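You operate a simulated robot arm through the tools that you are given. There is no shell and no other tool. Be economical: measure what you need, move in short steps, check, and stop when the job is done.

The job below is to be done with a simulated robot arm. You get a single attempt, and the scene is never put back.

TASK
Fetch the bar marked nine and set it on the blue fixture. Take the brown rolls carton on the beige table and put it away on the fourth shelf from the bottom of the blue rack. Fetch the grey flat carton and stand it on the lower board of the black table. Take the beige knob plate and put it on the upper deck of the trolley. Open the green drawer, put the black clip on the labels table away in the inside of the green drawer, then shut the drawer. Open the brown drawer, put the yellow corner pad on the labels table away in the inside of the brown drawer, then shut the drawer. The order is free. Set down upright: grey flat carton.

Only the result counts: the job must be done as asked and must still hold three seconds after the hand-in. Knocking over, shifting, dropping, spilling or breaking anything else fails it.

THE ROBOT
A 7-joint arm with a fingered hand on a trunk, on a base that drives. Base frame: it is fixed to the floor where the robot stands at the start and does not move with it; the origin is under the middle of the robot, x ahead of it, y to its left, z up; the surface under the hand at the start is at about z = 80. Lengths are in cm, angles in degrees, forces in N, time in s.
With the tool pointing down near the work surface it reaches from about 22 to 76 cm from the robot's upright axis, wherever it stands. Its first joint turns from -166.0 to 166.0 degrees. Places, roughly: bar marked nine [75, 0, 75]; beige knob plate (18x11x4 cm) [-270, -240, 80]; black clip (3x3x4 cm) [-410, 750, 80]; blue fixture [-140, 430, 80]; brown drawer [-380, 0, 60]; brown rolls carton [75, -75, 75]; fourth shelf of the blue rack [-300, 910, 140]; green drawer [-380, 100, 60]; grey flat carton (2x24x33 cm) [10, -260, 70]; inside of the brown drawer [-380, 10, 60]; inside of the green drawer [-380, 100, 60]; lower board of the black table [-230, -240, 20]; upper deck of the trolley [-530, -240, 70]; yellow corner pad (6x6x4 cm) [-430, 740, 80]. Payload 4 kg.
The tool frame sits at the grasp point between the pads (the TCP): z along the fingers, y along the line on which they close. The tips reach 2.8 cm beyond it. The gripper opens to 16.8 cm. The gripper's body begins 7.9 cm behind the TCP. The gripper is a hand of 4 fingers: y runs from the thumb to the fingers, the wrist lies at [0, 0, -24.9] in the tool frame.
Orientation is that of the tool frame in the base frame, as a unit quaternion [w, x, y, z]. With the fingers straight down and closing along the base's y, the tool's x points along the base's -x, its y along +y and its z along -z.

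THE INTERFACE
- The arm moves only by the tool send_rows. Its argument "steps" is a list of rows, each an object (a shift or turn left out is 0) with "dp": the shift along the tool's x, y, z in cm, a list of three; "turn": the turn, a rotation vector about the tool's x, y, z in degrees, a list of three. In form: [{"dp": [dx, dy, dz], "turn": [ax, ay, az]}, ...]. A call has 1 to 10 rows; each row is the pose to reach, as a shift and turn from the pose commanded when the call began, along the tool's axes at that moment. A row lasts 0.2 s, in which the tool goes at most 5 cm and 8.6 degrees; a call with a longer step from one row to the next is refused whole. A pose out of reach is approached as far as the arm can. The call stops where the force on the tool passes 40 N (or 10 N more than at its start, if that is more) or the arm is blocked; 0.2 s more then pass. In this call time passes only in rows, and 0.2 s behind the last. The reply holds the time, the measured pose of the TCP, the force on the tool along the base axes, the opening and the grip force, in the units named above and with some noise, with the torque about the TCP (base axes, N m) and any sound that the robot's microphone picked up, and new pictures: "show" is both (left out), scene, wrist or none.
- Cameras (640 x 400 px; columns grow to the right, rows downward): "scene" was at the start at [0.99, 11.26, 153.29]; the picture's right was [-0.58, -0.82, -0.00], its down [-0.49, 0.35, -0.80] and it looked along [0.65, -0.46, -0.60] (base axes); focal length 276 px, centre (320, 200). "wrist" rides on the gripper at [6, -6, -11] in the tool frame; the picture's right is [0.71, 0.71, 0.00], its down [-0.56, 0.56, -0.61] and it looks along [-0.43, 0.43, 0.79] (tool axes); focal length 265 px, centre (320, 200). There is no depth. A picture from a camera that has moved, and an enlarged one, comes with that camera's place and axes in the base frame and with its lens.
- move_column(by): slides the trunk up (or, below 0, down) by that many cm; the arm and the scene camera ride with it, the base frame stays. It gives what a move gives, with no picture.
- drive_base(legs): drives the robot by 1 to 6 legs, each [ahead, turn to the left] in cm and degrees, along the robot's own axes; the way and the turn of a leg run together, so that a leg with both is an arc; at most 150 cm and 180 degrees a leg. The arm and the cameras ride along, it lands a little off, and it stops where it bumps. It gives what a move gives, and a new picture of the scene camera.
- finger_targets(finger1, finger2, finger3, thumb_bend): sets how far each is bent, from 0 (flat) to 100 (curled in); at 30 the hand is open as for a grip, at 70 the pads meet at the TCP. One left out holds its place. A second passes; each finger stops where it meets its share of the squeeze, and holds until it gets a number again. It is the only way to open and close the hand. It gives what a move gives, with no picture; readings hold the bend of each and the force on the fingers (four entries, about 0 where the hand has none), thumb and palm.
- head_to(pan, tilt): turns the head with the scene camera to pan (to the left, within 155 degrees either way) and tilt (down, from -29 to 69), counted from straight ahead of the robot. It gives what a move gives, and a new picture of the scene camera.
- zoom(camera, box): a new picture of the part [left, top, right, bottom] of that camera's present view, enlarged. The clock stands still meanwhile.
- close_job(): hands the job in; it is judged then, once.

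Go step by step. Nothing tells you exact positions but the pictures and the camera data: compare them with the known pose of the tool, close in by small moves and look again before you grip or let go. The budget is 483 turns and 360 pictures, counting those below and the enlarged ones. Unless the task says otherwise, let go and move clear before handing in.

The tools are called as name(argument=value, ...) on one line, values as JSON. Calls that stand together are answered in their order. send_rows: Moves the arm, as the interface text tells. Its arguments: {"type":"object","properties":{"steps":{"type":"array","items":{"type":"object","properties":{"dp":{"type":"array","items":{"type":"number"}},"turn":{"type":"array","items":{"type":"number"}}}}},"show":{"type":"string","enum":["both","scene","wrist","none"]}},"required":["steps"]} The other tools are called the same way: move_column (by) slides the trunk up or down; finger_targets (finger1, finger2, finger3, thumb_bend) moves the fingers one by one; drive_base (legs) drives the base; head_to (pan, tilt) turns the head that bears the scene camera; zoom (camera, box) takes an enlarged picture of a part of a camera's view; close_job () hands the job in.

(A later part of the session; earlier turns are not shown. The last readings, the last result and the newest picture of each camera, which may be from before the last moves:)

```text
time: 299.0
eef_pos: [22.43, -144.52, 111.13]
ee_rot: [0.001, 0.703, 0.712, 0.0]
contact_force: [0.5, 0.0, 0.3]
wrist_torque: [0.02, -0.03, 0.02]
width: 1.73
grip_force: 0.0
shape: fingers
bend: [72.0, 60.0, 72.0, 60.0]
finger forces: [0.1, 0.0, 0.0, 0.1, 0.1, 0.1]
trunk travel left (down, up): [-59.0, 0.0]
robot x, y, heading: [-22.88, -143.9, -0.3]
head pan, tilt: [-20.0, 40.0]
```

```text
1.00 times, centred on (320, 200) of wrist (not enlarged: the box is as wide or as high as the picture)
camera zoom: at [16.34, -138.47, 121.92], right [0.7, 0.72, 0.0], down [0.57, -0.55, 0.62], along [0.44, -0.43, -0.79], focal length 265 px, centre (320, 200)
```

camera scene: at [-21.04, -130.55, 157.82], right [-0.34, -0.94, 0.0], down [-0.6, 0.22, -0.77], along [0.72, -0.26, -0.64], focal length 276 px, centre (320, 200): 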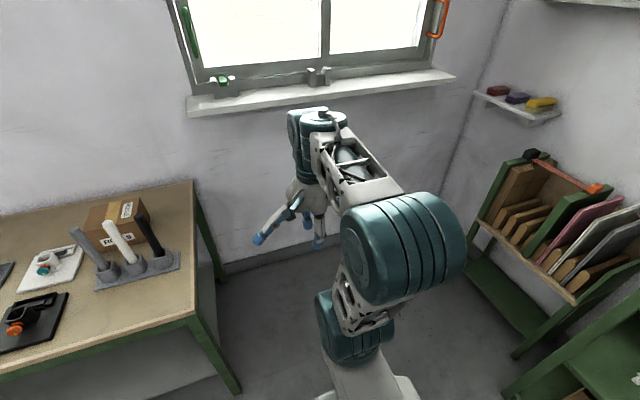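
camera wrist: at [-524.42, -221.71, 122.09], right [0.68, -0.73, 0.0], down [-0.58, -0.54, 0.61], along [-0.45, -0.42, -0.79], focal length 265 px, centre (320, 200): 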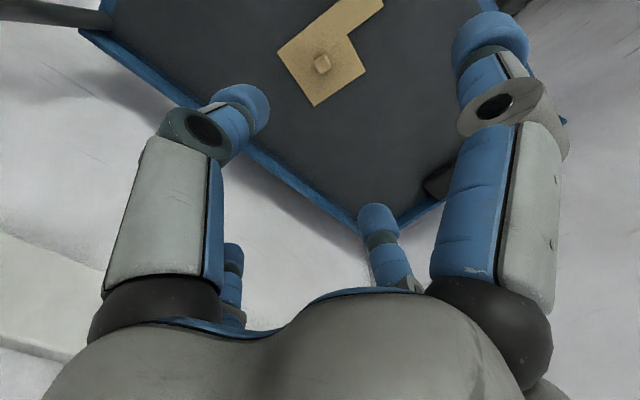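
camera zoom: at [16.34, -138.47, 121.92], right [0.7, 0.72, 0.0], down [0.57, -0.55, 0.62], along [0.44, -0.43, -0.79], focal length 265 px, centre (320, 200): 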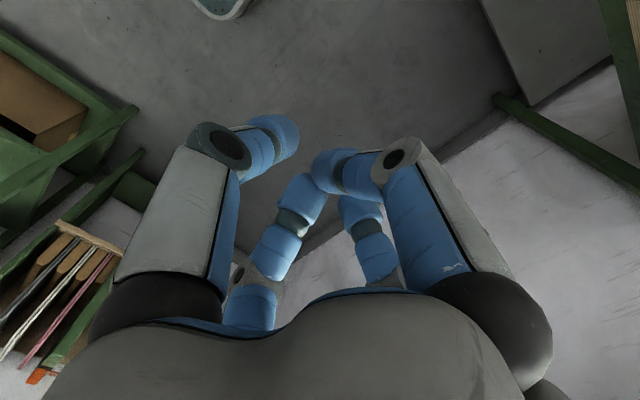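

Flat fingers 1 and 3 keep clear above the TCP, which suits a pinch on the top edge. I drive to stand before the rack, facing -y.

finger_targets(finger1=0, finger3=0, finger2=50, thumb_bend=50)

drive_base(legs=[[30, 0], [0, -90], [30, 0]])

head_to(pan=0, tilt=45)

```text
time: 300.0
eef_pos: [22.5, -144.36, 111.09]
ee_rot: [0.0, 0.702, 0.712, 0.001]
contact_force: [-0.4, 0.0, -0.1]
wrist_torque: [-0.03, 0.03, -0.04]
width: 12.38
grip_force: 0.1
shape: fingers
bend: [0.0, 50.0, 0.0, 50.0]
finger forces: [0.0, 0.1, 0.0, 0.0, 0.1, 0.1]
trunk travel left (down, up): [-59.0, 0.0]
robot x, y, heading: [-22.5, -143.79, -0.1]
head pan, tilt: [-20.0, 40.0]
```

```text
time: 307.4
eef_pos: [6.72, -218.88, 111.14]
ee_rot: [0.0, 1.0, 0.009, -0.001]
contact_force: [-0.2, 0.2, 0.2]
wrist_torque: [-0.01, 0.01, 0.01]
width: 12.41
grip_force: 0.1
shape: fingers
bend: [0.0, 50.0, 0.0, 50.0]
finger forces: [0.1, 0.0, 0.0, 0.0, 0.0, 0.1]
trunk travel left (down, up): [-59.0, 0.0]
robot x, y, heading: [6.88, -173.41, -89.8]
head pan, tilt: [-20.0, 40.0]
camera scene: at [20.35, -175.54, 157.82], right [-0.94, 0.34, 0.0], down [0.22, 0.61, -0.77], along [-0.26, -0.72, -0.64], focal length 276 px, centre (320, 200)
```

scene: 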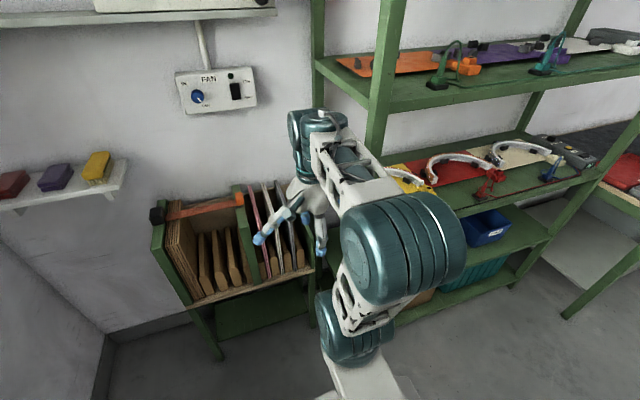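

```text
time: 308.3
eef_pos: [6.73, -218.96, 111.11]
ee_rot: [0.001, 1.0, 0.008, 0.0]
contact_force: [0.6, -0.9, -0.8]
wrist_torque: [0.02, -0.01, -0.03]
width: 12.39
grip_force: 0.3
shape: fingers
bend: [0.0, 50.0, 0.0, 50.0]
finger forces: [0.1, 0.1, 0.1, 0.0, 0.1, 0.1]
trunk travel left (down, up): [-59.0, 0.0]
robot x, y, heading: [7.14, -173.83, -89.7]
head pan, tilt: [0.0, 45.0]
camera scene: at [23.25, -175.6, 157.1], right [-1.0, 0.0, 0.0], down [0.0, 0.71, -0.71], along [0.0, -0.71, -0.71], focal length 276 px, centre (320, 200)
```

scene: 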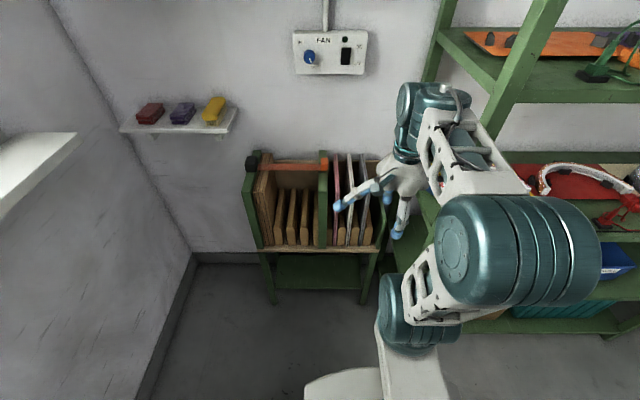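

I turn the hand by -90 degrees so it closes along x, and look with the wrist camera.

send_rows(steps=[{"turn": [0, 0, -8.5]}, {"turn": [0, 0, -17]}, {"turn": [0, 0, -25.5]}, {"turn": [0, 0, -34]}, {"turn": [0, 0, -42.5]}, {"turn": [0, 0, -51]}, {"turn": [0, 0, -59.5]}, {"turn": [0, 0, -68]}, {"turn": [0, 0, -76.5]}, {"turn": [0, 0, -85]}])

```text
time: 310.5
eef_pos: [6.67, -218.85, 111.06]
ee_rot: [0.001, 0.73, 0.683, 0.0]
contact_force: [0.6, 0.1, 0.4]
wrist_torque: [0.0, -0.01, -0.01]
width: 12.42
grip_force: 0.1
shape: fingers
bend: [0.0, 50.0, 0.0, 50.0]
finger forces: [0.1, 0.1, 0.0, 0.0, 0.1, 0.0]
trunk travel left (down, up): [-59.0, 0.0]
robot x, y, heading: [6.96, -173.37, -89.8]
head pan, tilt: [0.0, 45.0]
camera scene: at [23.24, -175.6, 157.1], right [-1.0, 0.0, 0.0], down [0.0, 0.71, -0.71], along [0.0, -0.71, -0.71], focal length 276 px, centre (320, 200)
camera wrist: at [1.05, -212.5, 121.95], right [0.75, 0.66, 0.0], down [0.52, -0.59, 0.62], along [0.41, -0.46, -0.79], focal length 265 px, centre (320, 200)
```

scene: 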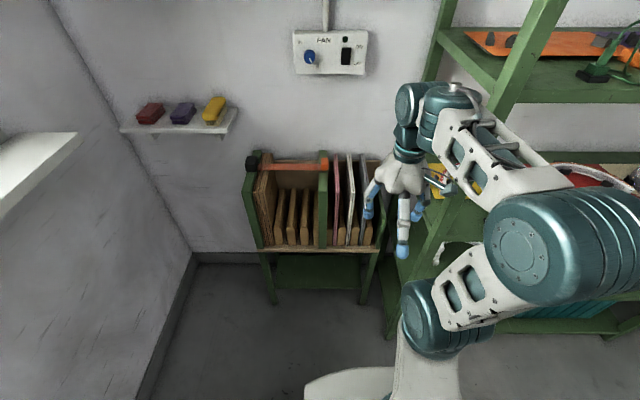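
wrist: 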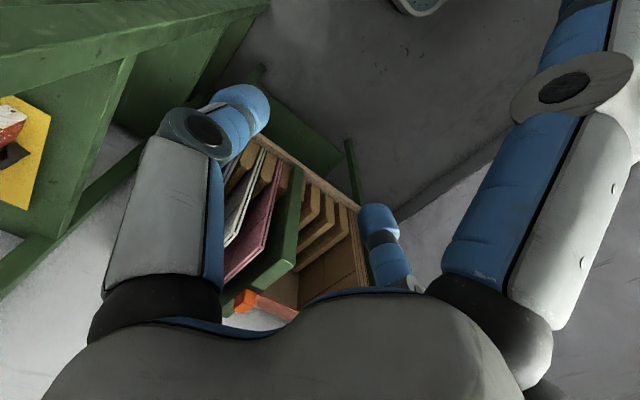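

zoom(camera="scene", box=[310, 130, 410, 260])

```text
3.08 times, centred on (360, 195) of scene
camera zoom: at [23.24, -175.6, 157.1], right [-1.0, 0.0, 0.0], down [0.0, 0.71, -0.71], along [0.0, -0.71, -0.71], focal length 849 px, centre (197, 215)
```

zoom: 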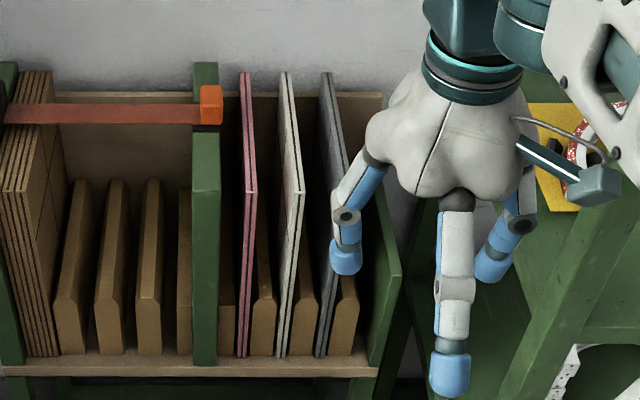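

The grey carton is at x about 5.1, y -250..-274, top at z 86.5, with gaps of some 3.6 cm. I drive 18 cm nearer and move the hand above its top.

drive_base(legs=[[17, 0]])

send_rows(steps=[{"dp": [-4, 0, 0], "turn": [0, 0, -5]}, {"dp": [-8, 0, 0], "turn": [0, 0, -5]}, {"dp": [-12, 0, 0], "turn": [0, 0, -5]}, {"dp": [-16, -0.5, 0], "turn": [0, 0, -5]}, {"dp": [-20, -0.5, 0], "turn": [0, 0, -5]}, {"dp": [-23, -0.5, 0], "turn": [0, 0, -5]}])

```text
time: 311.9
eef_pos: [6.66, -236.21, 111.03]
ee_rot: [0.001, 0.732, 0.681, 0.0]
contact_force: [-0.3, -0.5, -0.5]
wrist_torque: [-0.01, 0.04, 0.0]
width: 12.41
grip_force: 0.0
shape: fingers
bend: [0.0, 50.0, 0.0, 50.0]
finger forces: [0.1, 0.0, 0.0, 0.1, 0.1, 0.0]
trunk travel left (down, up): [-59.0, 0.0]
robot x, y, heading: [7.25, -191.01, -89.5]
head pan, tilt: [0.0, 45.0]
camera scene: at [23.31, -192.99, 157.09], right [-1.0, 0.0, 0.0], down [0.0, 0.71, -0.71], along [0.0, -0.71, -0.71], focal length 276 px, centre (320, 200)
```

scene: 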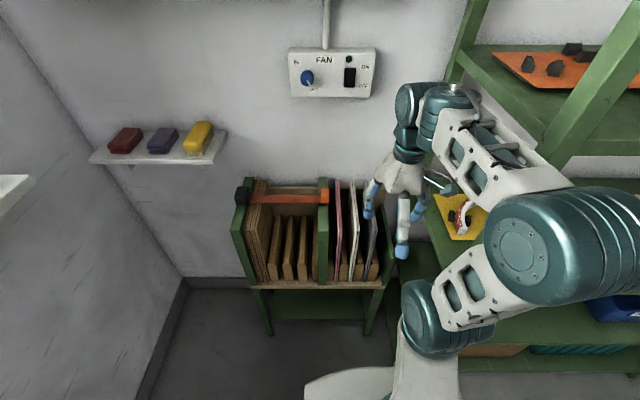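

```text
time: 313.3
eef_pos: [4.65, -259.23, 110.95]
ee_rot: [-0.001, 0.701, 0.713, 0.0]
contact_force: [-0.3, -1.1, 0.2]
wrist_torque: [-0.02, 0.03, -0.01]
width: 12.37
grip_force: 0.1
shape: fingers
bend: [0.0, 50.0, 0.0, 50.0]
finger forces: [0.1, 0.0, 0.0, 0.0, 0.1, 0.1]
trunk travel left (down, up): [-59.0, 0.0]
robot x, y, heading: [7.29, -190.72, -89.8]
head pan, tilt: [0.0, 45.0]
camera scene: at [23.33, -192.98, 157.09], right [-1.0, 0.0, 0.0], down [0.0, 0.71, -0.71], along [0.0, -0.71, -0.71], focal length 276 px, centre (320, 200)
camera wrist: at [-1.48, -253.34, 121.75], right [0.69, 0.72, 0.0], down [0.57, -0.55, 0.61], along [0.44, -0.43, -0.79], focal length 265 px, centre (320, 200)
```

scene: 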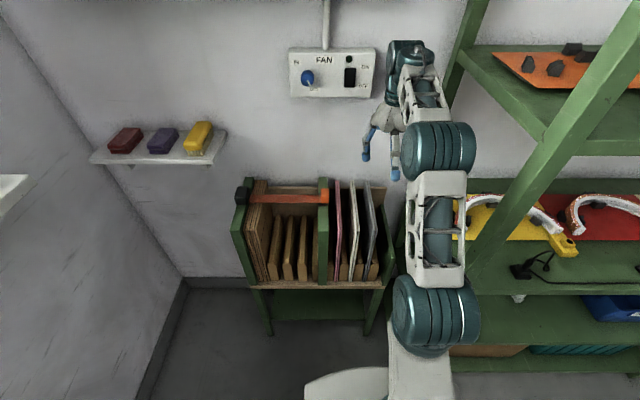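
wrist: 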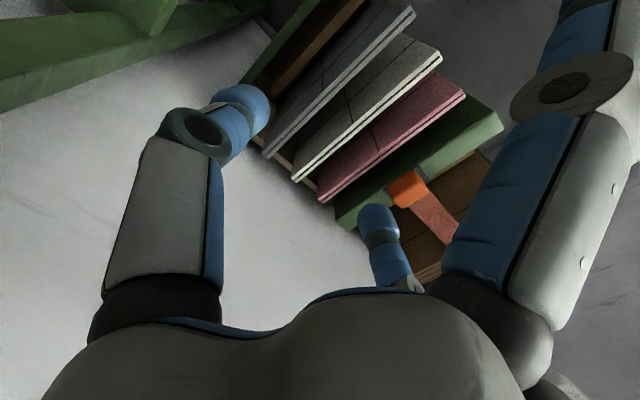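

I see the grey carton's top edge at x about 5.7, y -247..-272. I come down to 8 cm above for a finer look.

send_rows(steps=[{"dp": [-0.4, 0.5, 4], "turn": [0, 0, 0.9]}, {"dp": [-0.8, 0.9, 8], "turn": [0, 0, 0.9]}, {"dp": [-0.8, 0.9, 12], "turn": [0, 0, 0.9]}, {"dp": [-0.8, 0.9, 16], "turn": [0, 0, 0.9]}], show="wrist")

zoom(camera="scene", box=[310, 80, 470, 220])

```text
time: 314.3
eef_pos: [5.37, -259.79, 94.96]
ee_rot: [0.001, 0.707, 0.707, -0.001]
contact_force: [-0.7, 0.3, -0.5]
wrist_torque: [0.03, 0.0, -0.03]
width: 12.42
grip_force: 0.1
shape: fingers
bend: [0.0, 50.0, 0.0, 50.0]
finger forces: [0.0, 0.0, 0.0, 0.0, 0.1, 0.0]
trunk travel left (down, up): [-59.0, 0.0]
robot x, y, heading: [7.15, -190.92, -89.8]
head pan, tilt: [0.0, 45.0]
camera wrist: at [-0.63, -253.82, 105.89], right [0.71, 0.71, 0.0], down [0.56, -0.56, 0.62], along [0.43, -0.44, -0.79], focal length 265 px, centre (320, 200)
```

wrist: 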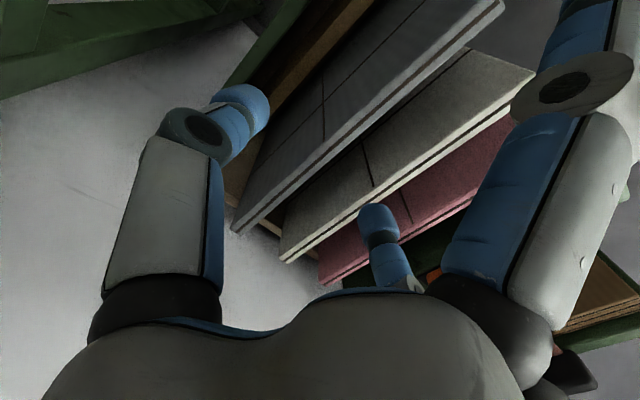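

```text
2.86 times, centred on (390, 150) of scene
camera zoom: at [23.31, -192.94, 157.1], right [-1.0, 0.0, 0.0], down [0.0, 0.71, -0.71], along [0.0, -0.71, -0.71], focal length 788 px, centre (120, 343)
```

zoom: 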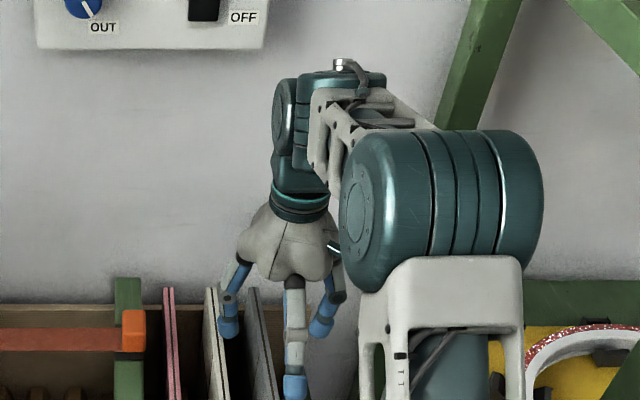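

The carton's top is at x about 6, z about 87. I shift by 0.6 cm, narrow the fingers a little, and descend to 3 cm above the grip height.

finger_targets(finger2=56, thumb_bend=54)

send_rows(steps=[{"dp": [-0.2, 0.6, 2]}, {"dp": [-0.2, 0.6, 4]}], show="wrist")

zoom(camera="scene", box=[330, 130, 430, 220])

```text
time: 315.3
eef_pos: [5.44, -259.79, 95.12]
ee_rot: [0.0, 0.708, 0.707, 0.0]
contact_force: [0.1, -0.2, 0.2]
wrist_torque: [0.01, 0.02, -0.02]
width: 12.17
grip_force: 0.0
shape: fingers
bend: [0.0, 56.0, 0.0, 54.0]
finger forces: [0.0, 0.0, 0.0, 0.0, 0.1, 0.0]
trunk travel left (down, up): [-59.0, 0.0]
robot x, y, heading: [7.26, -190.77, -89.8]
head pan, tilt: [0.0, 45.0]
```

```text
time: 315.9
eef_pos: [5.94, -260.19, 91.21]
ee_rot: [0.0, 0.707, 0.707, -0.001]
contact_force: [0.6, 0.2, -0.7]
wrist_torque: [-0.03, -0.01, -0.03]
width: 12.16
grip_force: 0.1
shape: fingers
bend: [0.0, 56.0, 0.0, 54.0]
finger forces: [0.1, 0.1, 0.0, 0.0, 0.0, 0.0]
trunk travel left (down, up): [-59.0, 0.0]
robot x, y, heading: [7.02, -191.04, -89.8]
head pan, tilt: [0.0, 45.0]
camera wrist: at [-0.04, -254.15, 101.92], right [0.71, 0.71, 0.0], down [0.56, -0.56, 0.62], along [0.43, -0.43, -0.79], focal length 265 px, centre (320, 200)
```

wrist: 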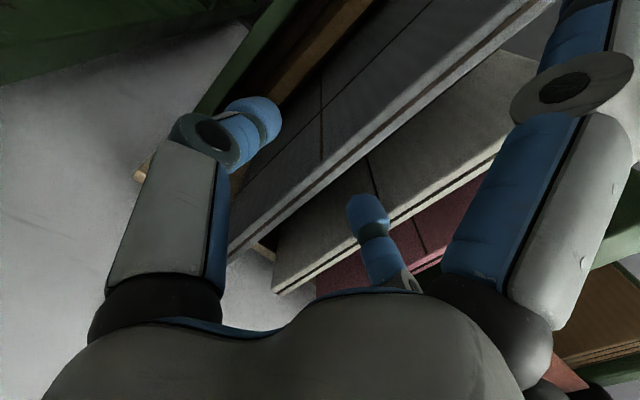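

```text
4.44 times, centred on (380, 175) of scene
camera zoom: at [23.31, -192.93, 157.1], right [-1.0, 0.0, 0.0], down [0.0, 0.71, -0.71], along [0.0, -0.71, -0.71], focal length 1226 px, centre (53, 311)
```

zoom: 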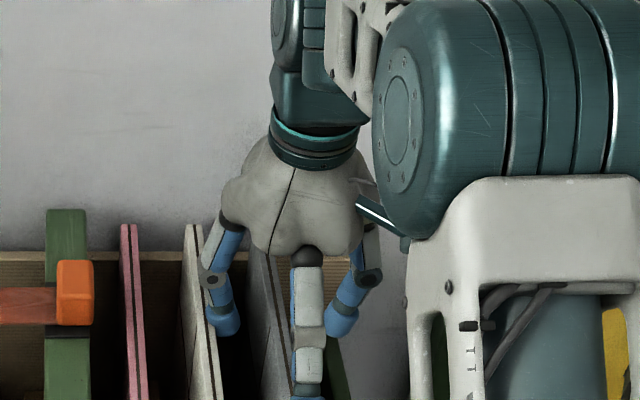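

The strip lies midway between thumb and finger 2. I descend 4 cm and close.

send_rows(steps=[{"dp": [0, 0, 1.5]}, {"dp": [0, 0, 3]}, {"dp": [0, 0, 4]}], show="wrist")

```text
time: 316.6
eef_pos: [6.04, -260.1, 88.56]
ee_rot: [0.001, 0.706, 0.708, -0.001]
contact_force: [0.0, 0.2, 31.4]
wrist_torque: [4.22, -0.01, 0.02]
width: 12.95
grip_force: 15.5
shape: fingers
bend: [0.0, 56.0, 0.0, 54.0]
finger forces: [31.2, 0.0, 0.1, 0.1, 0.1, 0.0]
trunk travel left (down, up): [-59.0, 0.0]
robot x, y, heading: [6.87, -191.04, -89.9]
head pan, tilt: [0.0, 45.0]
stopped in row 3: the force on the tool passed its limit at 50 N (the readings are from after the stop); the commanded pose is now the measured one
camera wrist: at [-0.03, -254.06, 99.42], right [0.71, 0.71, 0.0], down [0.56, -0.56, 0.62], along [0.44, -0.44, -0.79], focal length 265 px, centre (320, 200)
```

wrist: 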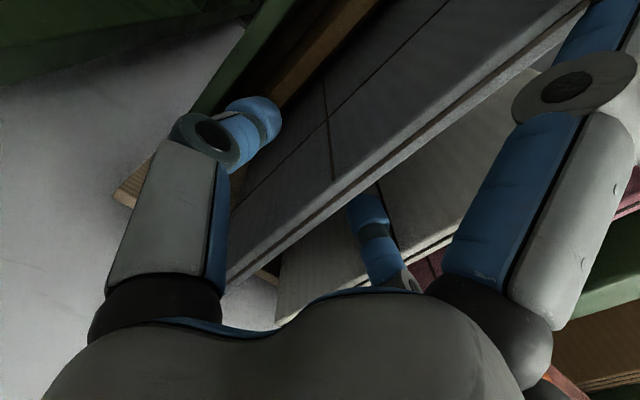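

Finger 1 rests on the carton's top, so this is the depth available; the fingertips already straddle the top by about 1.5 cm. I ease up slightly and close.

send_rows(steps=[{"dp": [0, 0, -0.3]}], show="none")

finger_targets(finger2=80, thumb_bend=80)

zoom(camera="wrist", box=[180, 60, 500, 260])

zoom(camera="scene", box=[330, 130, 430, 220])

```text
time: 317.0
eef_pos: [6.0, -260.18, 88.65]
ee_rot: [0.001, 0.706, 0.708, 0.0]
contact_force: [0.5, -0.3, 19.9]
wrist_torque: [2.5, 0.01, 0.05]
width: 12.95
grip_force: 9.2
shape: fingers
bend: [0.0, 56.0, 0.0, 54.0]
finger forces: [19.2, 0.1, 0.0, 0.0, 0.0, 0.1]
trunk travel left (down, up): [-59.0, 0.0]
robot x, y, heading: [7.03, -190.81, -89.7]
head pan, tilt: [0.0, 45.0]
```

```text
time: 318.0
eef_pos: [6.05, -260.12, 88.63]
ee_rot: [0.001, 0.707, 0.707, 0.0]
contact_force: [-0.5, 2.4, 16.2]
wrist_torque: [2.81, -0.01, -0.15]
width: 12.15
grip_force: 21.1
shape: fingers
bend: [0.0, 66.0, 0.0, 69.0]
finger forces: [21.3, 9.8, 0.1, 0.1, 11.4, 0.0]
trunk travel left (down, up): [-59.0, 0.0]
robot x, y, heading: [7.08, -190.94, -89.7]
head pan, tilt: [0.0, 45.0]
```

```text
2.00 times, centred on (340, 160) of wrist
camera zoom: at [-0.04, -254.03, 99.47], right [0.71, 0.71, 0.0], down [0.56, -0.56, 0.62], along [0.43, -0.44, -0.79], focal length 531 px, centre (280, 280)
```

zoom: 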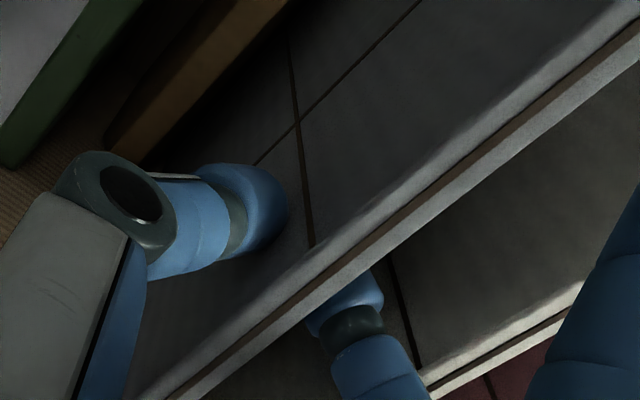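

```text
4.44 times, centred on (380, 175) of scene
camera zoom: at [23.31, -192.73, 157.1], right [-1.0, 0.0, 0.0], down [0.0, 0.71, -0.71], along [0.0, -0.71, -0.71], focal length 1226 px, centre (53, 311)
```

zoom: 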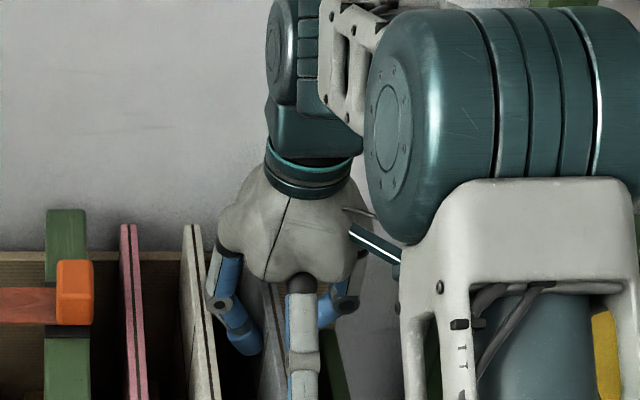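

Finger 1 still presses on the top, so I reopen, rise 0.7 cm and grip again without that preload.

finger_targets(finger2=56, thumb_bend=56)

send_rows(steps=[{"dp": [0, 0, -0.6]}], show="none")

finger_targets(finger2=80, thumb_bend=80)

```text
time: 319.0
eef_pos: [5.87, -260.02, 88.62]
ee_rot: [0.001, 0.706, 0.708, -0.001]
contact_force: [-0.1, 0.5, 19.3]
wrist_torque: [2.54, -0.01, 0.01]
width: 12.79
grip_force: 9.5
shape: fingers
bend: [0.0, 56.0, 0.0, 56.0]
finger forces: [19.0, 0.0, 0.0, 0.0, 0.0, 0.0]
trunk travel left (down, up): [-59.0, 0.0]
robot x, y, heading: [7.22, -190.57, -89.8]
head pan, tilt: [0.0, 45.0]
```

```text
time: 319.4
eef_pos: [6.03, -260.1, 89.1]
ee_rot: [0.0, 0.706, 0.708, -0.001]
contact_force: [-0.1, -1.1, 7.8]
wrist_torque: [0.94, 0.0, -0.01]
width: 12.36
grip_force: 3.4
shape: fingers
bend: [0.0, 56.0, 0.0, 56.0]
finger forces: [7.3, 0.0, 0.0, 0.0, 0.0, 0.0]
trunk travel left (down, up): [-59.0, 0.0]
robot x, y, heading: [6.79, -190.72, -89.8]
head pan, tilt: [0.0, 45.0]
```

```text
time: 320.4
eef_pos: [5.93, -260.12, 89.15]
ee_rot: [0.001, 0.707, 0.707, 0.0]
contact_force: [-0.2, 1.4, 1.9]
wrist_torque: [0.95, -0.03, -0.23]
width: 11.71
grip_force: 12.9
shape: fingers
bend: [0.0, 66.0, 0.0, 69.0]
finger forces: [7.0, 8.9, 0.0, 0.0, 11.2, 0.0]
trunk travel left (down, up): [-59.0, 0.0]
robot x, y, heading: [7.33, -190.98, -89.8]
head pan, tilt: [0.0, 45.0]
```

Good grip. I lift slowly.

send_rows(steps=[{"dp": [0, 0, -1]}, {"dp": [0, 0, -2.5]}, {"dp": [0, 0, -4.5]}, {"dp": [0, 0, -7]}], show="both")

```text
time: 321.4
eef_pos: [6.13, -260.18, 96.18]
ee_rot: [-0.001, 0.707, 0.707, 0.0]
contact_force: [0.4, 2.2, -1.3]
wrist_torque: [0.52, -0.04, -0.13]
width: 11.58
grip_force: 11.5
shape: fingers
bend: [0.0, 65.0, 0.0, 72.0]
finger forces: [4.1, 9.5, 0.0, 0.1, 10.4, 0.0]
trunk travel left (down, up): [-59.0, 0.0]
robot x, y, heading: [7.15, -191.0, -89.6]
head pan, tilt: [0.0, 45.0]
camera scene: at [23.31, -192.89, 157.09], right [-1.0, 0.0, 0.0], down [0.0, 0.71, -0.71], along [0.0, -0.71, -0.71], focal length 276 px, centre (320, 200)
camera wrist: at [0.12, -254.22, 107.05], right [0.71, 0.71, 0.0], down [0.56, -0.56, 0.61], along [0.43, -0.43, -0.79], focal length 265 px, centre (320, 200)
```

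scene: 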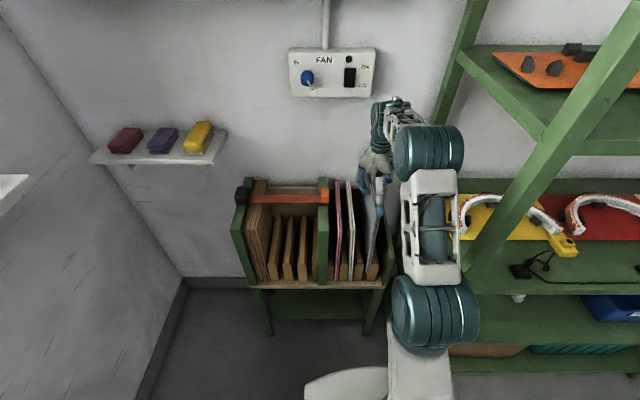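
wrist: 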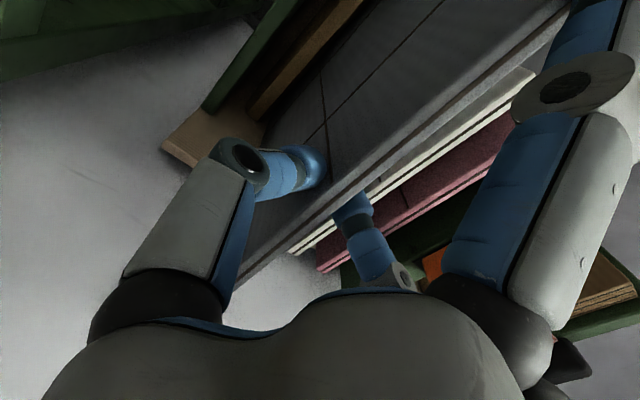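

The carton is free of its slot. I raise it further and then draw it straight out toward +y.

send_rows(steps=[{"dp": [0, 0, -3]}, {"dp": [0, 0, -6]}, {"dp": [0, 0, -9]}, {"dp": [2, 0, -11]}, {"dp": [5, 0, -12]}, {"dp": [8, 0, -12]}, {"dp": [11, 0, -12]}, {"dp": [14, 0, -12]}], show="both")

```text
time: 323.2
eef_pos: [5.81, -246.15, 108.32]
ee_rot: [0.0, 0.707, 0.707, 0.0]
contact_force: [-0.1, 0.9, -1.4]
wrist_torque: [-0.02, -0.02, -0.03]
width: 11.29
grip_force: 10.0
shape: fingers
bend: [0.0, 64.0, 0.0, 74.0]
finger forces: [0.1, 10.1, 0.0, 0.1, 9.8, 0.0]
trunk travel left (down, up): [-59.0, 0.0]
robot x, y, heading: [7.28, -190.92, -89.9]
head pan, tilt: [0.0, 45.0]
camera scene: at [23.28, -192.84, 157.1], right [-1.0, 0.0, 0.0], down [0.0, 0.71, -0.71], along [0.0, -0.71, -0.71], focal length 276 px, centre (320, 200)
camera wrist: at [-0.16, -240.19, 119.14], right [0.71, 0.71, 0.0], down [0.56, -0.56, 0.62], along [0.43, -0.44, -0.79], focal length 265 px, centre (320, 200)
```

scene: 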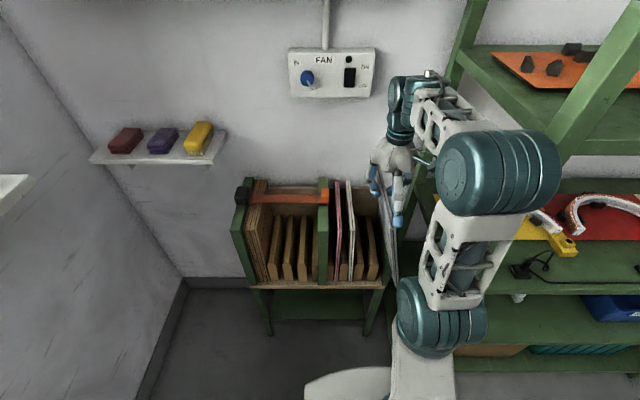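
wrist: 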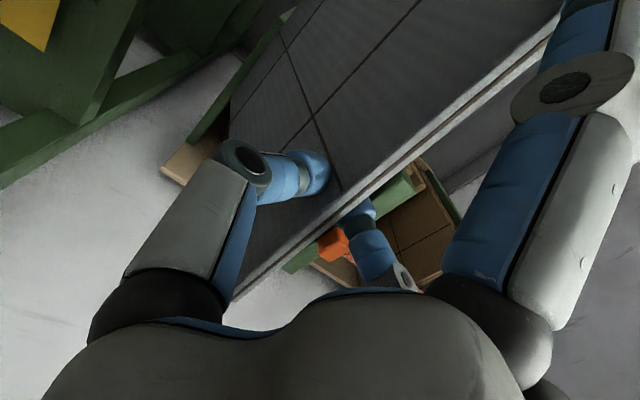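

The carton is out and held well. But to stand it under the table I need to hold it by its front edge with the hand level, so I will set it back into its slot and regrip from the front. First I check how it hangs.

zoom(camera="scene", box=[320, 130, 440, 300])

```text
2.35 times, centred on (380, 215) of scene
camera zoom: at [23.28, -192.84, 157.1], right [-1.0, 0.0, 0.0], down [0.0, 0.71, -0.71], along [0.0, -0.71, -0.71], focal length 649 px, centre (179, 165)
```

zoom: 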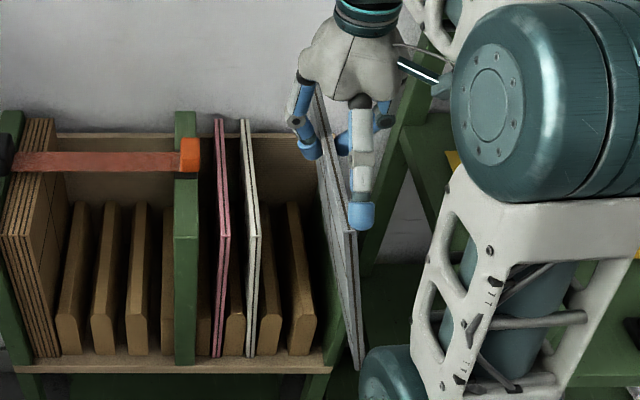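

It hangs about 13 degrees off plumb, bottom toward -x. I rotate the hand to bring it upright and check.

send_rows(steps=[{"turn": [-6.5, 0, 0]}, {"turn": [-13, 0, 0]}], show="none")

zoom(camera="scene", box=[320, 130, 440, 300])

```text
time: 323.8
eef_pos: [5.75, -246.16, 108.05]
ee_rot: [0.081, 0.703, 0.702, 0.081]
contact_force: [0.2, 0.3, -0.7]
wrist_torque: [-0.01, 0.02, 0.0]
width: 11.24
grip_force: 10.0
shape: fingers
bend: [0.0, 64.0, 0.0, 75.0]
finger forces: [0.0, 10.2, 0.0, 0.0, 10.1, 0.0]
trunk travel left (down, up): [-59.0, 0.0]
robot x, y, heading: [7.0, -190.69, -89.9]
head pan, tilt: [0.0, 45.0]
```

```text
2.35 times, centred on (380, 215) of scene
camera zoom: at [23.23, -192.92, 157.1], right [-1.0, 0.0, 0.0], down [0.0, 0.71, -0.71], along [0.0, -0.71, -0.71], focal length 649 px, centre (179, 165)
```

zoom: 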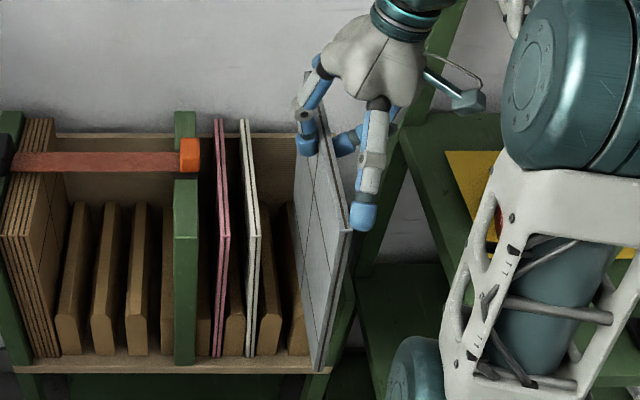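

Nearly plumb; I add 3.5 degrees, shift 1.2 cm toward -x, and look again.

send_rows(steps=[{"dp": [0, -1.2, 0.3], "turn": [-3.5, 0, 0]}], show="wrist")

zoom(camera="scene", box=[320, 130, 440, 300])

```text
time: 324.2
eef_pos: [4.83, -246.23, 107.65]
ee_rot: [0.103, 0.699, 0.7, 0.102]
contact_force: [-0.5, -0.2, -0.4]
wrist_torque: [-0.03, 0.02, -0.02]
width: 11.26
grip_force: 10.0
shape: fingers
bend: [0.0, 64.0, 0.0, 75.0]
finger forces: [0.1, 10.4, 0.1, 0.0, 10.3, 0.1]
trunk travel left (down, up): [-59.0, 0.0]
robot x, y, heading: [7.01, -190.9, -90.0]
head pan, tilt: [0.0, 45.0]
camera wrist: at [-4.13, -240.26, 116.38], right [0.68, 0.71, 0.2], down [0.36, -0.56, 0.75], along [0.64, -0.44, -0.63], focal length 265 px, centre (320, 200)
```

wrist: 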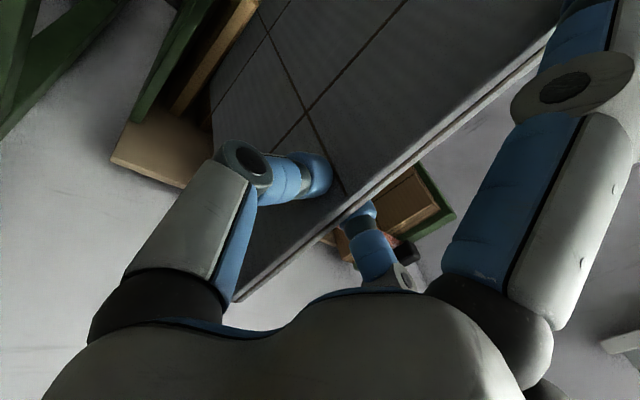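

```text
2.35 times, centred on (380, 215) of scene
camera zoom: at [23.22, -192.91, 157.11], right [-1.0, 0.0, 0.0], down [0.0, 0.71, -0.71], along [0.0, -0.71, -0.71], focal length 649 px, centre (179, 165)
```

zoom: 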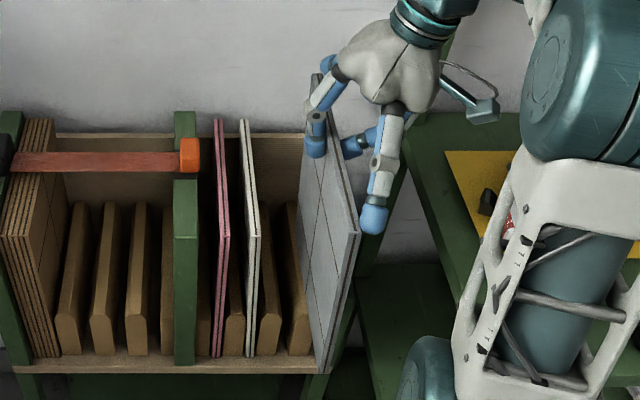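

A further 3 degrees makes it plumb. Then I move it back over its slot.

send_rows(steps=[{"dp": [0, 0, 0], "turn": [-3.2, 0, 0]}, {"dp": [-4, 0, 0], "turn": [-3.2, 0, 0]}, {"dp": [-8, 0, 0], "turn": [-3.2, 0, 0]}, {"dp": [-12, 0, 0], "turn": [-3.2, 0, 0]}, {"dp": [-14, 0, 0], "turn": [-3.2, 0, 0]}], show="none")

zoom(camera="scene", box=[310, 110, 430, 300])

```text
time: 325.4
eef_pos: [7.17, -253.45, 106.34]
ee_rot: [0.119, 0.692, 0.703, 0.116]
contact_force: [0.0, -0.3, -1.1]
wrist_torque: [-0.02, -0.01, 0.01]
width: 11.24
grip_force: 10.3
shape: fingers
bend: [0.0, 63.0, 0.0, 76.0]
finger forces: [0.1, 10.4, 0.0, 0.0, 10.3, 0.0]
out of reach, approached as far as the arm can: row 3, 4, 5
trunk travel left (down, up): [-59.0, 0.0]
robot x, y, heading: [7.13, -191.03, -89.4]
head pan, tilt: [0.0, 45.0]
```

```text
2.11 times, centred on (370, 205) of scene
camera zoom: at [27.56, -192.65, 156.92], right [-1.0, -0.01, 0.03], down [-0.03, 0.71, -0.71], along [-0.01, -0.71, -0.71], focal length 581 px, centre (215, 190)
```

zoom: 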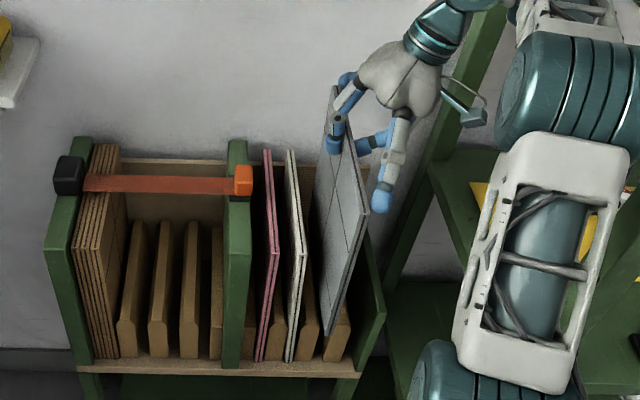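

The arm's elbow seems to be pressing on the rack, as the camera tilted. I go back toward +y at once.

send_rows(steps=[{"dp": [3, 0, 0]}, {"dp": [7, 0, 0]}], show="scene")

```text
time: 326.0
eef_pos: [5.61, -246.7, 105.99]
ee_rot: [0.12, 0.699, 0.694, 0.12]
contact_force: [-0.1, 0.4, -0.4]
wrist_torque: [0.02, 0.03, 0.0]
width: 11.24
grip_force: 10.7
shape: fingers
bend: [0.0, 63.0, 0.0, 76.0]
finger forces: [0.1, 10.5, 0.0, 0.1, 10.5, 0.1]
trunk travel left (down, up): [-59.0, 0.0]
robot x, y, heading: [7.33, -190.56, -89.8]
head pan, tilt: [0.0, 45.0]
camera scene: at [23.89, -193.0, 157.01], right [-1.0, -0.01, 0.0], down [-0.01, 0.71, -0.71], along [0.0, -0.71, -0.71], focal length 276 px, centre (320, 200)
```

scene: 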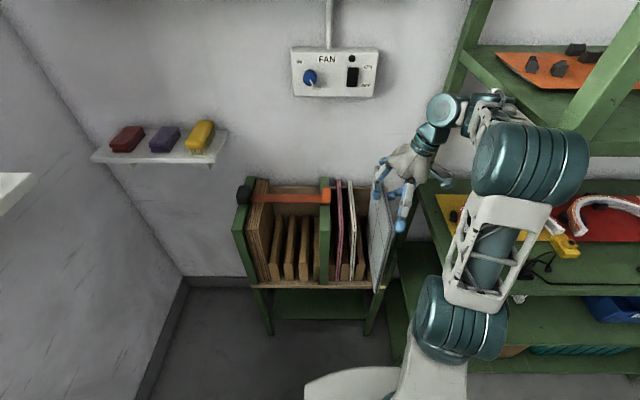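

send_rows(steps=[{"dp": [4, 0, -1]}, {"dp": [8, 0, -2]}], show="scene")

```text
time: 326.6
eef_pos: [5.43, -238.65, 107.9]
ee_rot: [0.121, 0.698, 0.696, 0.12]
contact_force: [0.1, 0.0, -1.5]
wrist_torque: [0.02, 0.02, -0.02]
width: 11.24
grip_force: 11.0
shape: fingers
bend: [0.0, 63.0, 0.0, 76.0]
finger forces: [0.0, 10.7, 0.0, 0.0, 10.6, 0.0]
trunk travel left (down, up): [-59.0, 0.0]
robot x, y, heading: [6.93, -190.83, -90.0]
head pan, tilt: [0.0, 45.0]
camera scene: at [23.6, -192.93, 157.07], right [-1.0, 0.0, 0.0], down [0.0, 0.71, -0.71], along [0.0, -0.71, -0.71], focal length 276 px, centre (320, 200)
```

scene: 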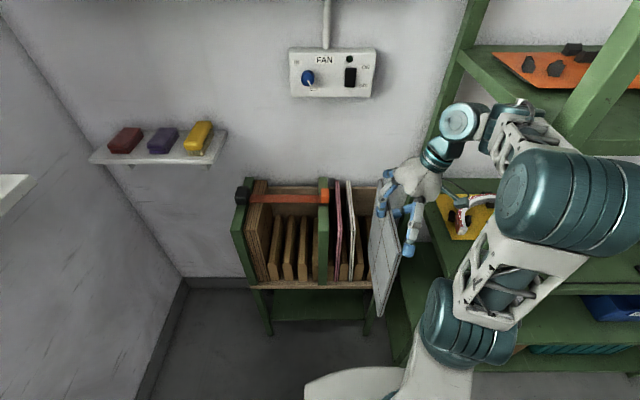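

All is level again and the rack is unmoved. The hand's tilt leans toward the rack, so I back away, turn the hand by 180 degrees about the vertical so that it leans the other way, and retry.

drive_base(legs=[[-35, 0]])

send_rows(steps=[{"turn": [6.5, 0, 0]}, {"turn": [13, 0, 0]}, {"turn": [19.7, 0, 0]}], show="none")

send_rows(steps=[{"turn": [0, 0, 8.5]}, {"turn": [0, 0, 17]}, {"turn": [0, 0, 25.5]}, {"turn": [0, 0, 34]}, {"turn": [0, 0, 42.5]}, {"turn": [0, 0, 51]}, {"turn": [0, 0, 59.5]}, {"turn": [0, 0, 68]}, {"turn": [0, 0, 76.5]}, {"turn": [0, 0, 85]}], show="none")

send_rows(steps=[{"turn": [0, 0, 8.5]}, {"turn": [0, 0, 17]}, {"turn": [0, 0, 25.5]}, {"turn": [0, 0, 34]}, {"turn": [0, 0, 42.5]}, {"turn": [0, 0, 51]}, {"turn": [0, 0, 59.5]}, {"turn": [0, 0, 68]}, {"turn": [0, 0, 76.5]}, {"turn": [0, 0, 85]}], show="scene")

```text
time: 328.9
eef_pos: [5.59, -203.23, 107.94]
ee_rot: [0.121, 0.693, 0.701, 0.121]
contact_force: [0.6, -0.1, -1.3]
wrist_torque: [-0.02, 0.07, 0.01]
width: 11.27
grip_force: 10.4
shape: fingers
bend: [0.0, 63.0, 0.0, 76.0]
finger forces: [0.1, 10.5, 0.0, 0.0, 10.6, 0.1]
trunk travel left (down, up): [-59.0, 0.0]
robot x, y, heading: [6.69, -155.51, -89.4]
head pan, tilt: [0.0, 45.0]
camera scene: at [23.06, -157.47, 157.1], right [-1.0, -0.01, 0.0], down [-0.01, 0.71, -0.71], along [0.01, -0.71, -0.71], focal length 276 px, centre (320, 200)
```

scene: 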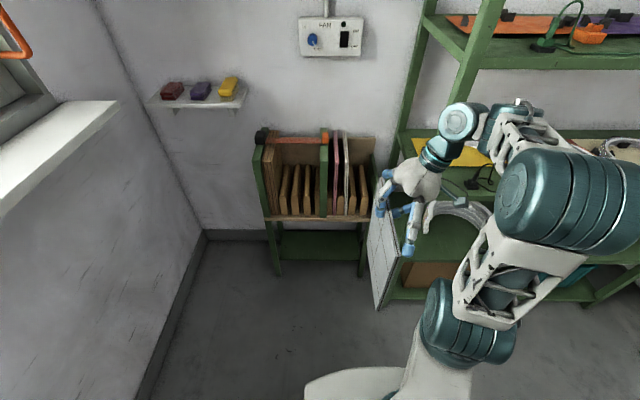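

```text
time: 329.7
eef_pos: [5.71, -203.5, 107.88]
ee_rot: [0.0, 0.702, 0.713, -0.001]
contact_force: [-0.1, 0.0, -0.5]
wrist_torque: [0.02, -0.06, 0.01]
width: 11.23
grip_force: 10.4
shape: fingers
bend: [0.0, 63.0, 0.0, 76.0]
finger forces: [0.0, 10.1, 0.0, 0.1, 9.8, 0.0]
trunk travel left (down, up): [-59.0, 0.0]
robot x, y, heading: [7.13, -155.48, -89.7]
head pan, tilt: [0.0, 45.0]
```

```text
time: 331.9
eef_pos: [5.63, -203.39, 107.88]
ee_rot: [0.0, 0.999, 0.049, 0.001]
contact_force: [-0.5, 0.5, -1.0]
wrist_torque: [-0.06, 0.0, 0.0]
width: 11.25
grip_force: 9.5
shape: fingers
bend: [0.0, 63.0, 0.0, 76.0]
finger forces: [0.0, 10.0, 0.0, 0.0, 9.7, 0.0]
trunk travel left (down, up): [-59.0, 0.0]
robot x, y, heading: [7.02, -155.2, -89.3]
head pan, tilt: [0.0, 45.0]
```

```text
time: 334.1
eef_pos: [5.55, -203.43, 107.9]
ee_rot: [0.001, 0.769, -0.64, -0.001]
contact_force: [0.6, -0.9, -1.3]
wrist_torque: [-0.01, 0.09, -0.03]
width: 11.24
grip_force: 9.8
shape: fingers
bend: [0.0, 63.0, 0.0, 76.0]
finger forces: [0.0, 9.9, 0.1, 0.0, 9.6, 0.0]
trunk travel left (down, up): [-59.0, 0.0]
robot x, y, heading: [6.82, -155.25, -89.5]
head pan, tilt: [0.0, 45.0]
camera scene: at [23.08, -157.53, 157.09], right [-1.0, -0.01, 0.0], down [-0.01, 0.71, -0.71], along [0.01, -0.71, -0.71], focal length 276 px, centre (320, 200)
```

scene: 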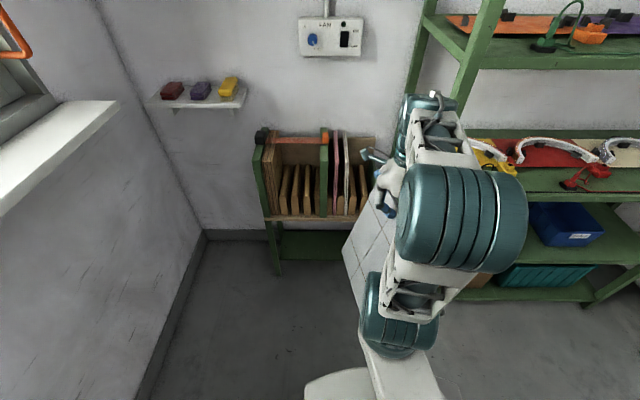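

The flip works. I finish the yaw, then tilt to bring the carton plumb.

send_rows(steps=[{"turn": [0, 0, 5.2]}, {"turn": [0, 0, 10.4]}], show="none")

send_rows(steps=[{"turn": [-6.5, 0, 0]}, {"turn": [-13, 0, 0]}, {"turn": [-19.5, 0, 0]}], show="none")

drive_base(legs=[[15, 0]])

zoom(camera="scene", box=[240, 80, 520, 320])

```text
time: 334.7
eef_pos: [5.55, -203.44, 107.89]
ee_rot: [-0.001, 0.708, -0.707, 0.001]
contact_force: [-0.6, -0.1, -1.4]
wrist_torque: [-0.05, 0.05, 0.0]
width: 11.24
grip_force: 10.0
shape: fingers
bend: [0.0, 63.0, 0.0, 76.0]
finger forces: [0.0, 10.0, 0.0, 0.0, 9.7, 0.0]
trunk travel left (down, up): [-59.0, 0.0]
robot x, y, heading: [7.13, -155.86, -89.4]
head pan, tilt: [0.0, 45.0]
```

```text
time: 335.5
eef_pos: [5.5, -203.46, 107.93]
ee_rot: [0.121, 0.699, -0.695, -0.12]
contact_force: [0.6, 0.2, -1.1]
wrist_torque: [-0.02, -0.01, 0.0]
width: 11.24
grip_force: 10.3
shape: fingers
bend: [0.0, 63.0, 0.0, 76.0]
finger forces: [0.1, 10.5, 0.0, 0.2, 10.5, 0.0]
trunk travel left (down, up): [-59.0, 0.0]
robot x, y, heading: [7.04, -156.06, -89.5]
head pan, tilt: [0.0, 45.0]
```

```text
time: 336.9
eef_pos: [5.77, -218.49, 107.98]
ee_rot: [0.119, 0.699, -0.695, -0.119]
contact_force: [-0.7, -0.8, -1.6]
wrist_torque: [0.03, -0.05, 0.01]
width: 11.24
grip_force: 10.6
shape: fingers
bend: [0.0, 63.0, 0.0, 76.0]
finger forces: [0.0, 10.5, 0.1, 0.0, 10.7, 0.0]
trunk travel left (down, up): [-59.0, 0.0]
robot x, y, heading: [6.99, -170.43, -89.5]
head pan, tilt: [0.0, 45.0]
camera scene: at [23.25, -172.58, 157.09], right [-1.0, -0.01, 0.0], down [-0.01, 0.71, -0.71], along [0.01, -0.71, -0.71], focal length 276 px, centre (320, 200)
```

scene: 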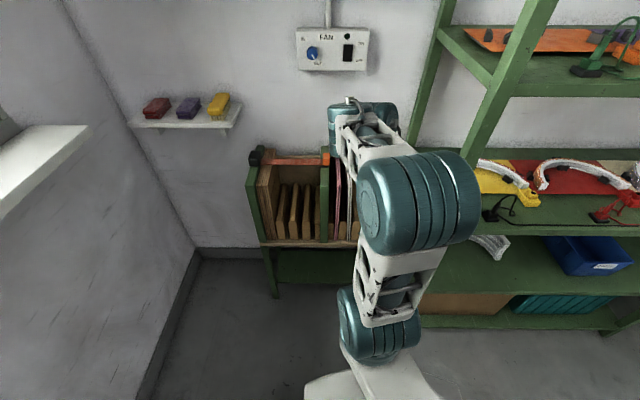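

```text
1.67 times, centred on (380, 200) of scene
camera zoom: at [23.25, -172.58, 157.09], right [-1.0, -0.01, 0.0], down [-0.01, 0.71, -0.71], along [0.01, -0.71, -0.71], focal length 460 px, centre (220, 200)
```

zoom: 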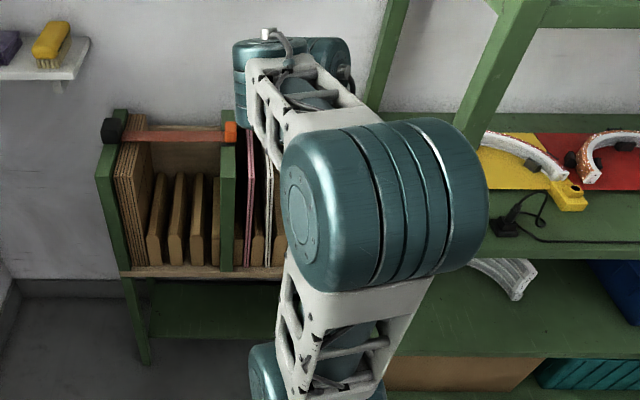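

The arm hides the carton from this side. I shift the base to x about 30 by a small detour, so the head camera can see the carton and the arm stays off the rack.

drive_base(legs=[[-40, 0], [0, 40], [36, 0], [0, -40], [15, 0]])

head_to(pan=-25, tilt=40)

```text
time: 346.0
eef_pos: [29.77, -220.85, 107.87]
ee_rot: [0.121, 0.702, -0.692, -0.119]
contact_force: [-0.1, 0.4, -0.6]
wrist_torque: [0.02, -0.01, 0.0]
width: 11.25
grip_force: 10.9
shape: fingers
bend: [0.0, 63.0, 0.0, 76.0]
finger forces: [0.0, 10.7, 0.1, 0.1, 10.7, 0.0]
trunk travel left (down, up): [-59.0, 0.0]
robot x, y, heading: [30.51, -172.89, -88.7]
head pan, tilt: [0.0, 45.0]
camera scene: at [46.72, -174.94, 157.09], right [-1.0, -0.02, 0.0], down [-0.01, 0.71, -0.71], along [0.01, -0.71, -0.71], focal length 276 px, centre (320, 200)
```

scene: 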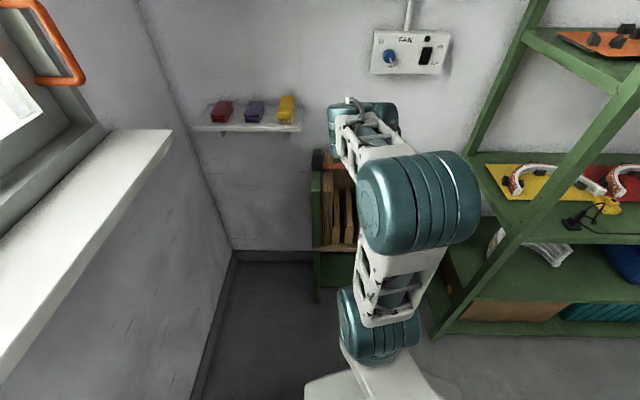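

```text
time: 346.9
eef_pos: [29.66, -220.82, 107.82]
ee_rot: [0.121, 0.701, -0.692, -0.119]
contact_force: [0.5, 0.2, -1.4]
wrist_torque: [0.03, 0.0, -0.01]
width: 11.25
grip_force: 10.7
shape: fingers
bend: [0.0, 63.0, 0.0, 76.0]
finger forces: [0.0, 10.7, 0.0, 0.0, 10.8, 0.0]
trunk travel left (down, up): [-59.0, 0.0]
robot x, y, heading: [30.53, -172.91, -88.6]
head pan, tilt: [-25.0, 40.0]
camera scene: at [43.12, -174.48, 157.82], right [-0.92, 0.4, 0.0], down [0.26, 0.59, -0.77], along [-0.31, -0.7, -0.64], focal length 276 px, centre (320, 200)
```

scene: 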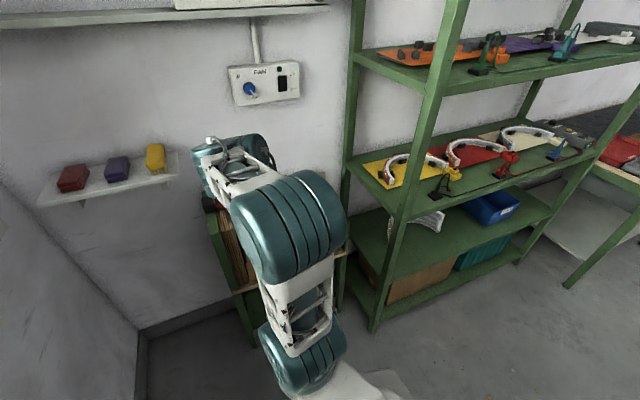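

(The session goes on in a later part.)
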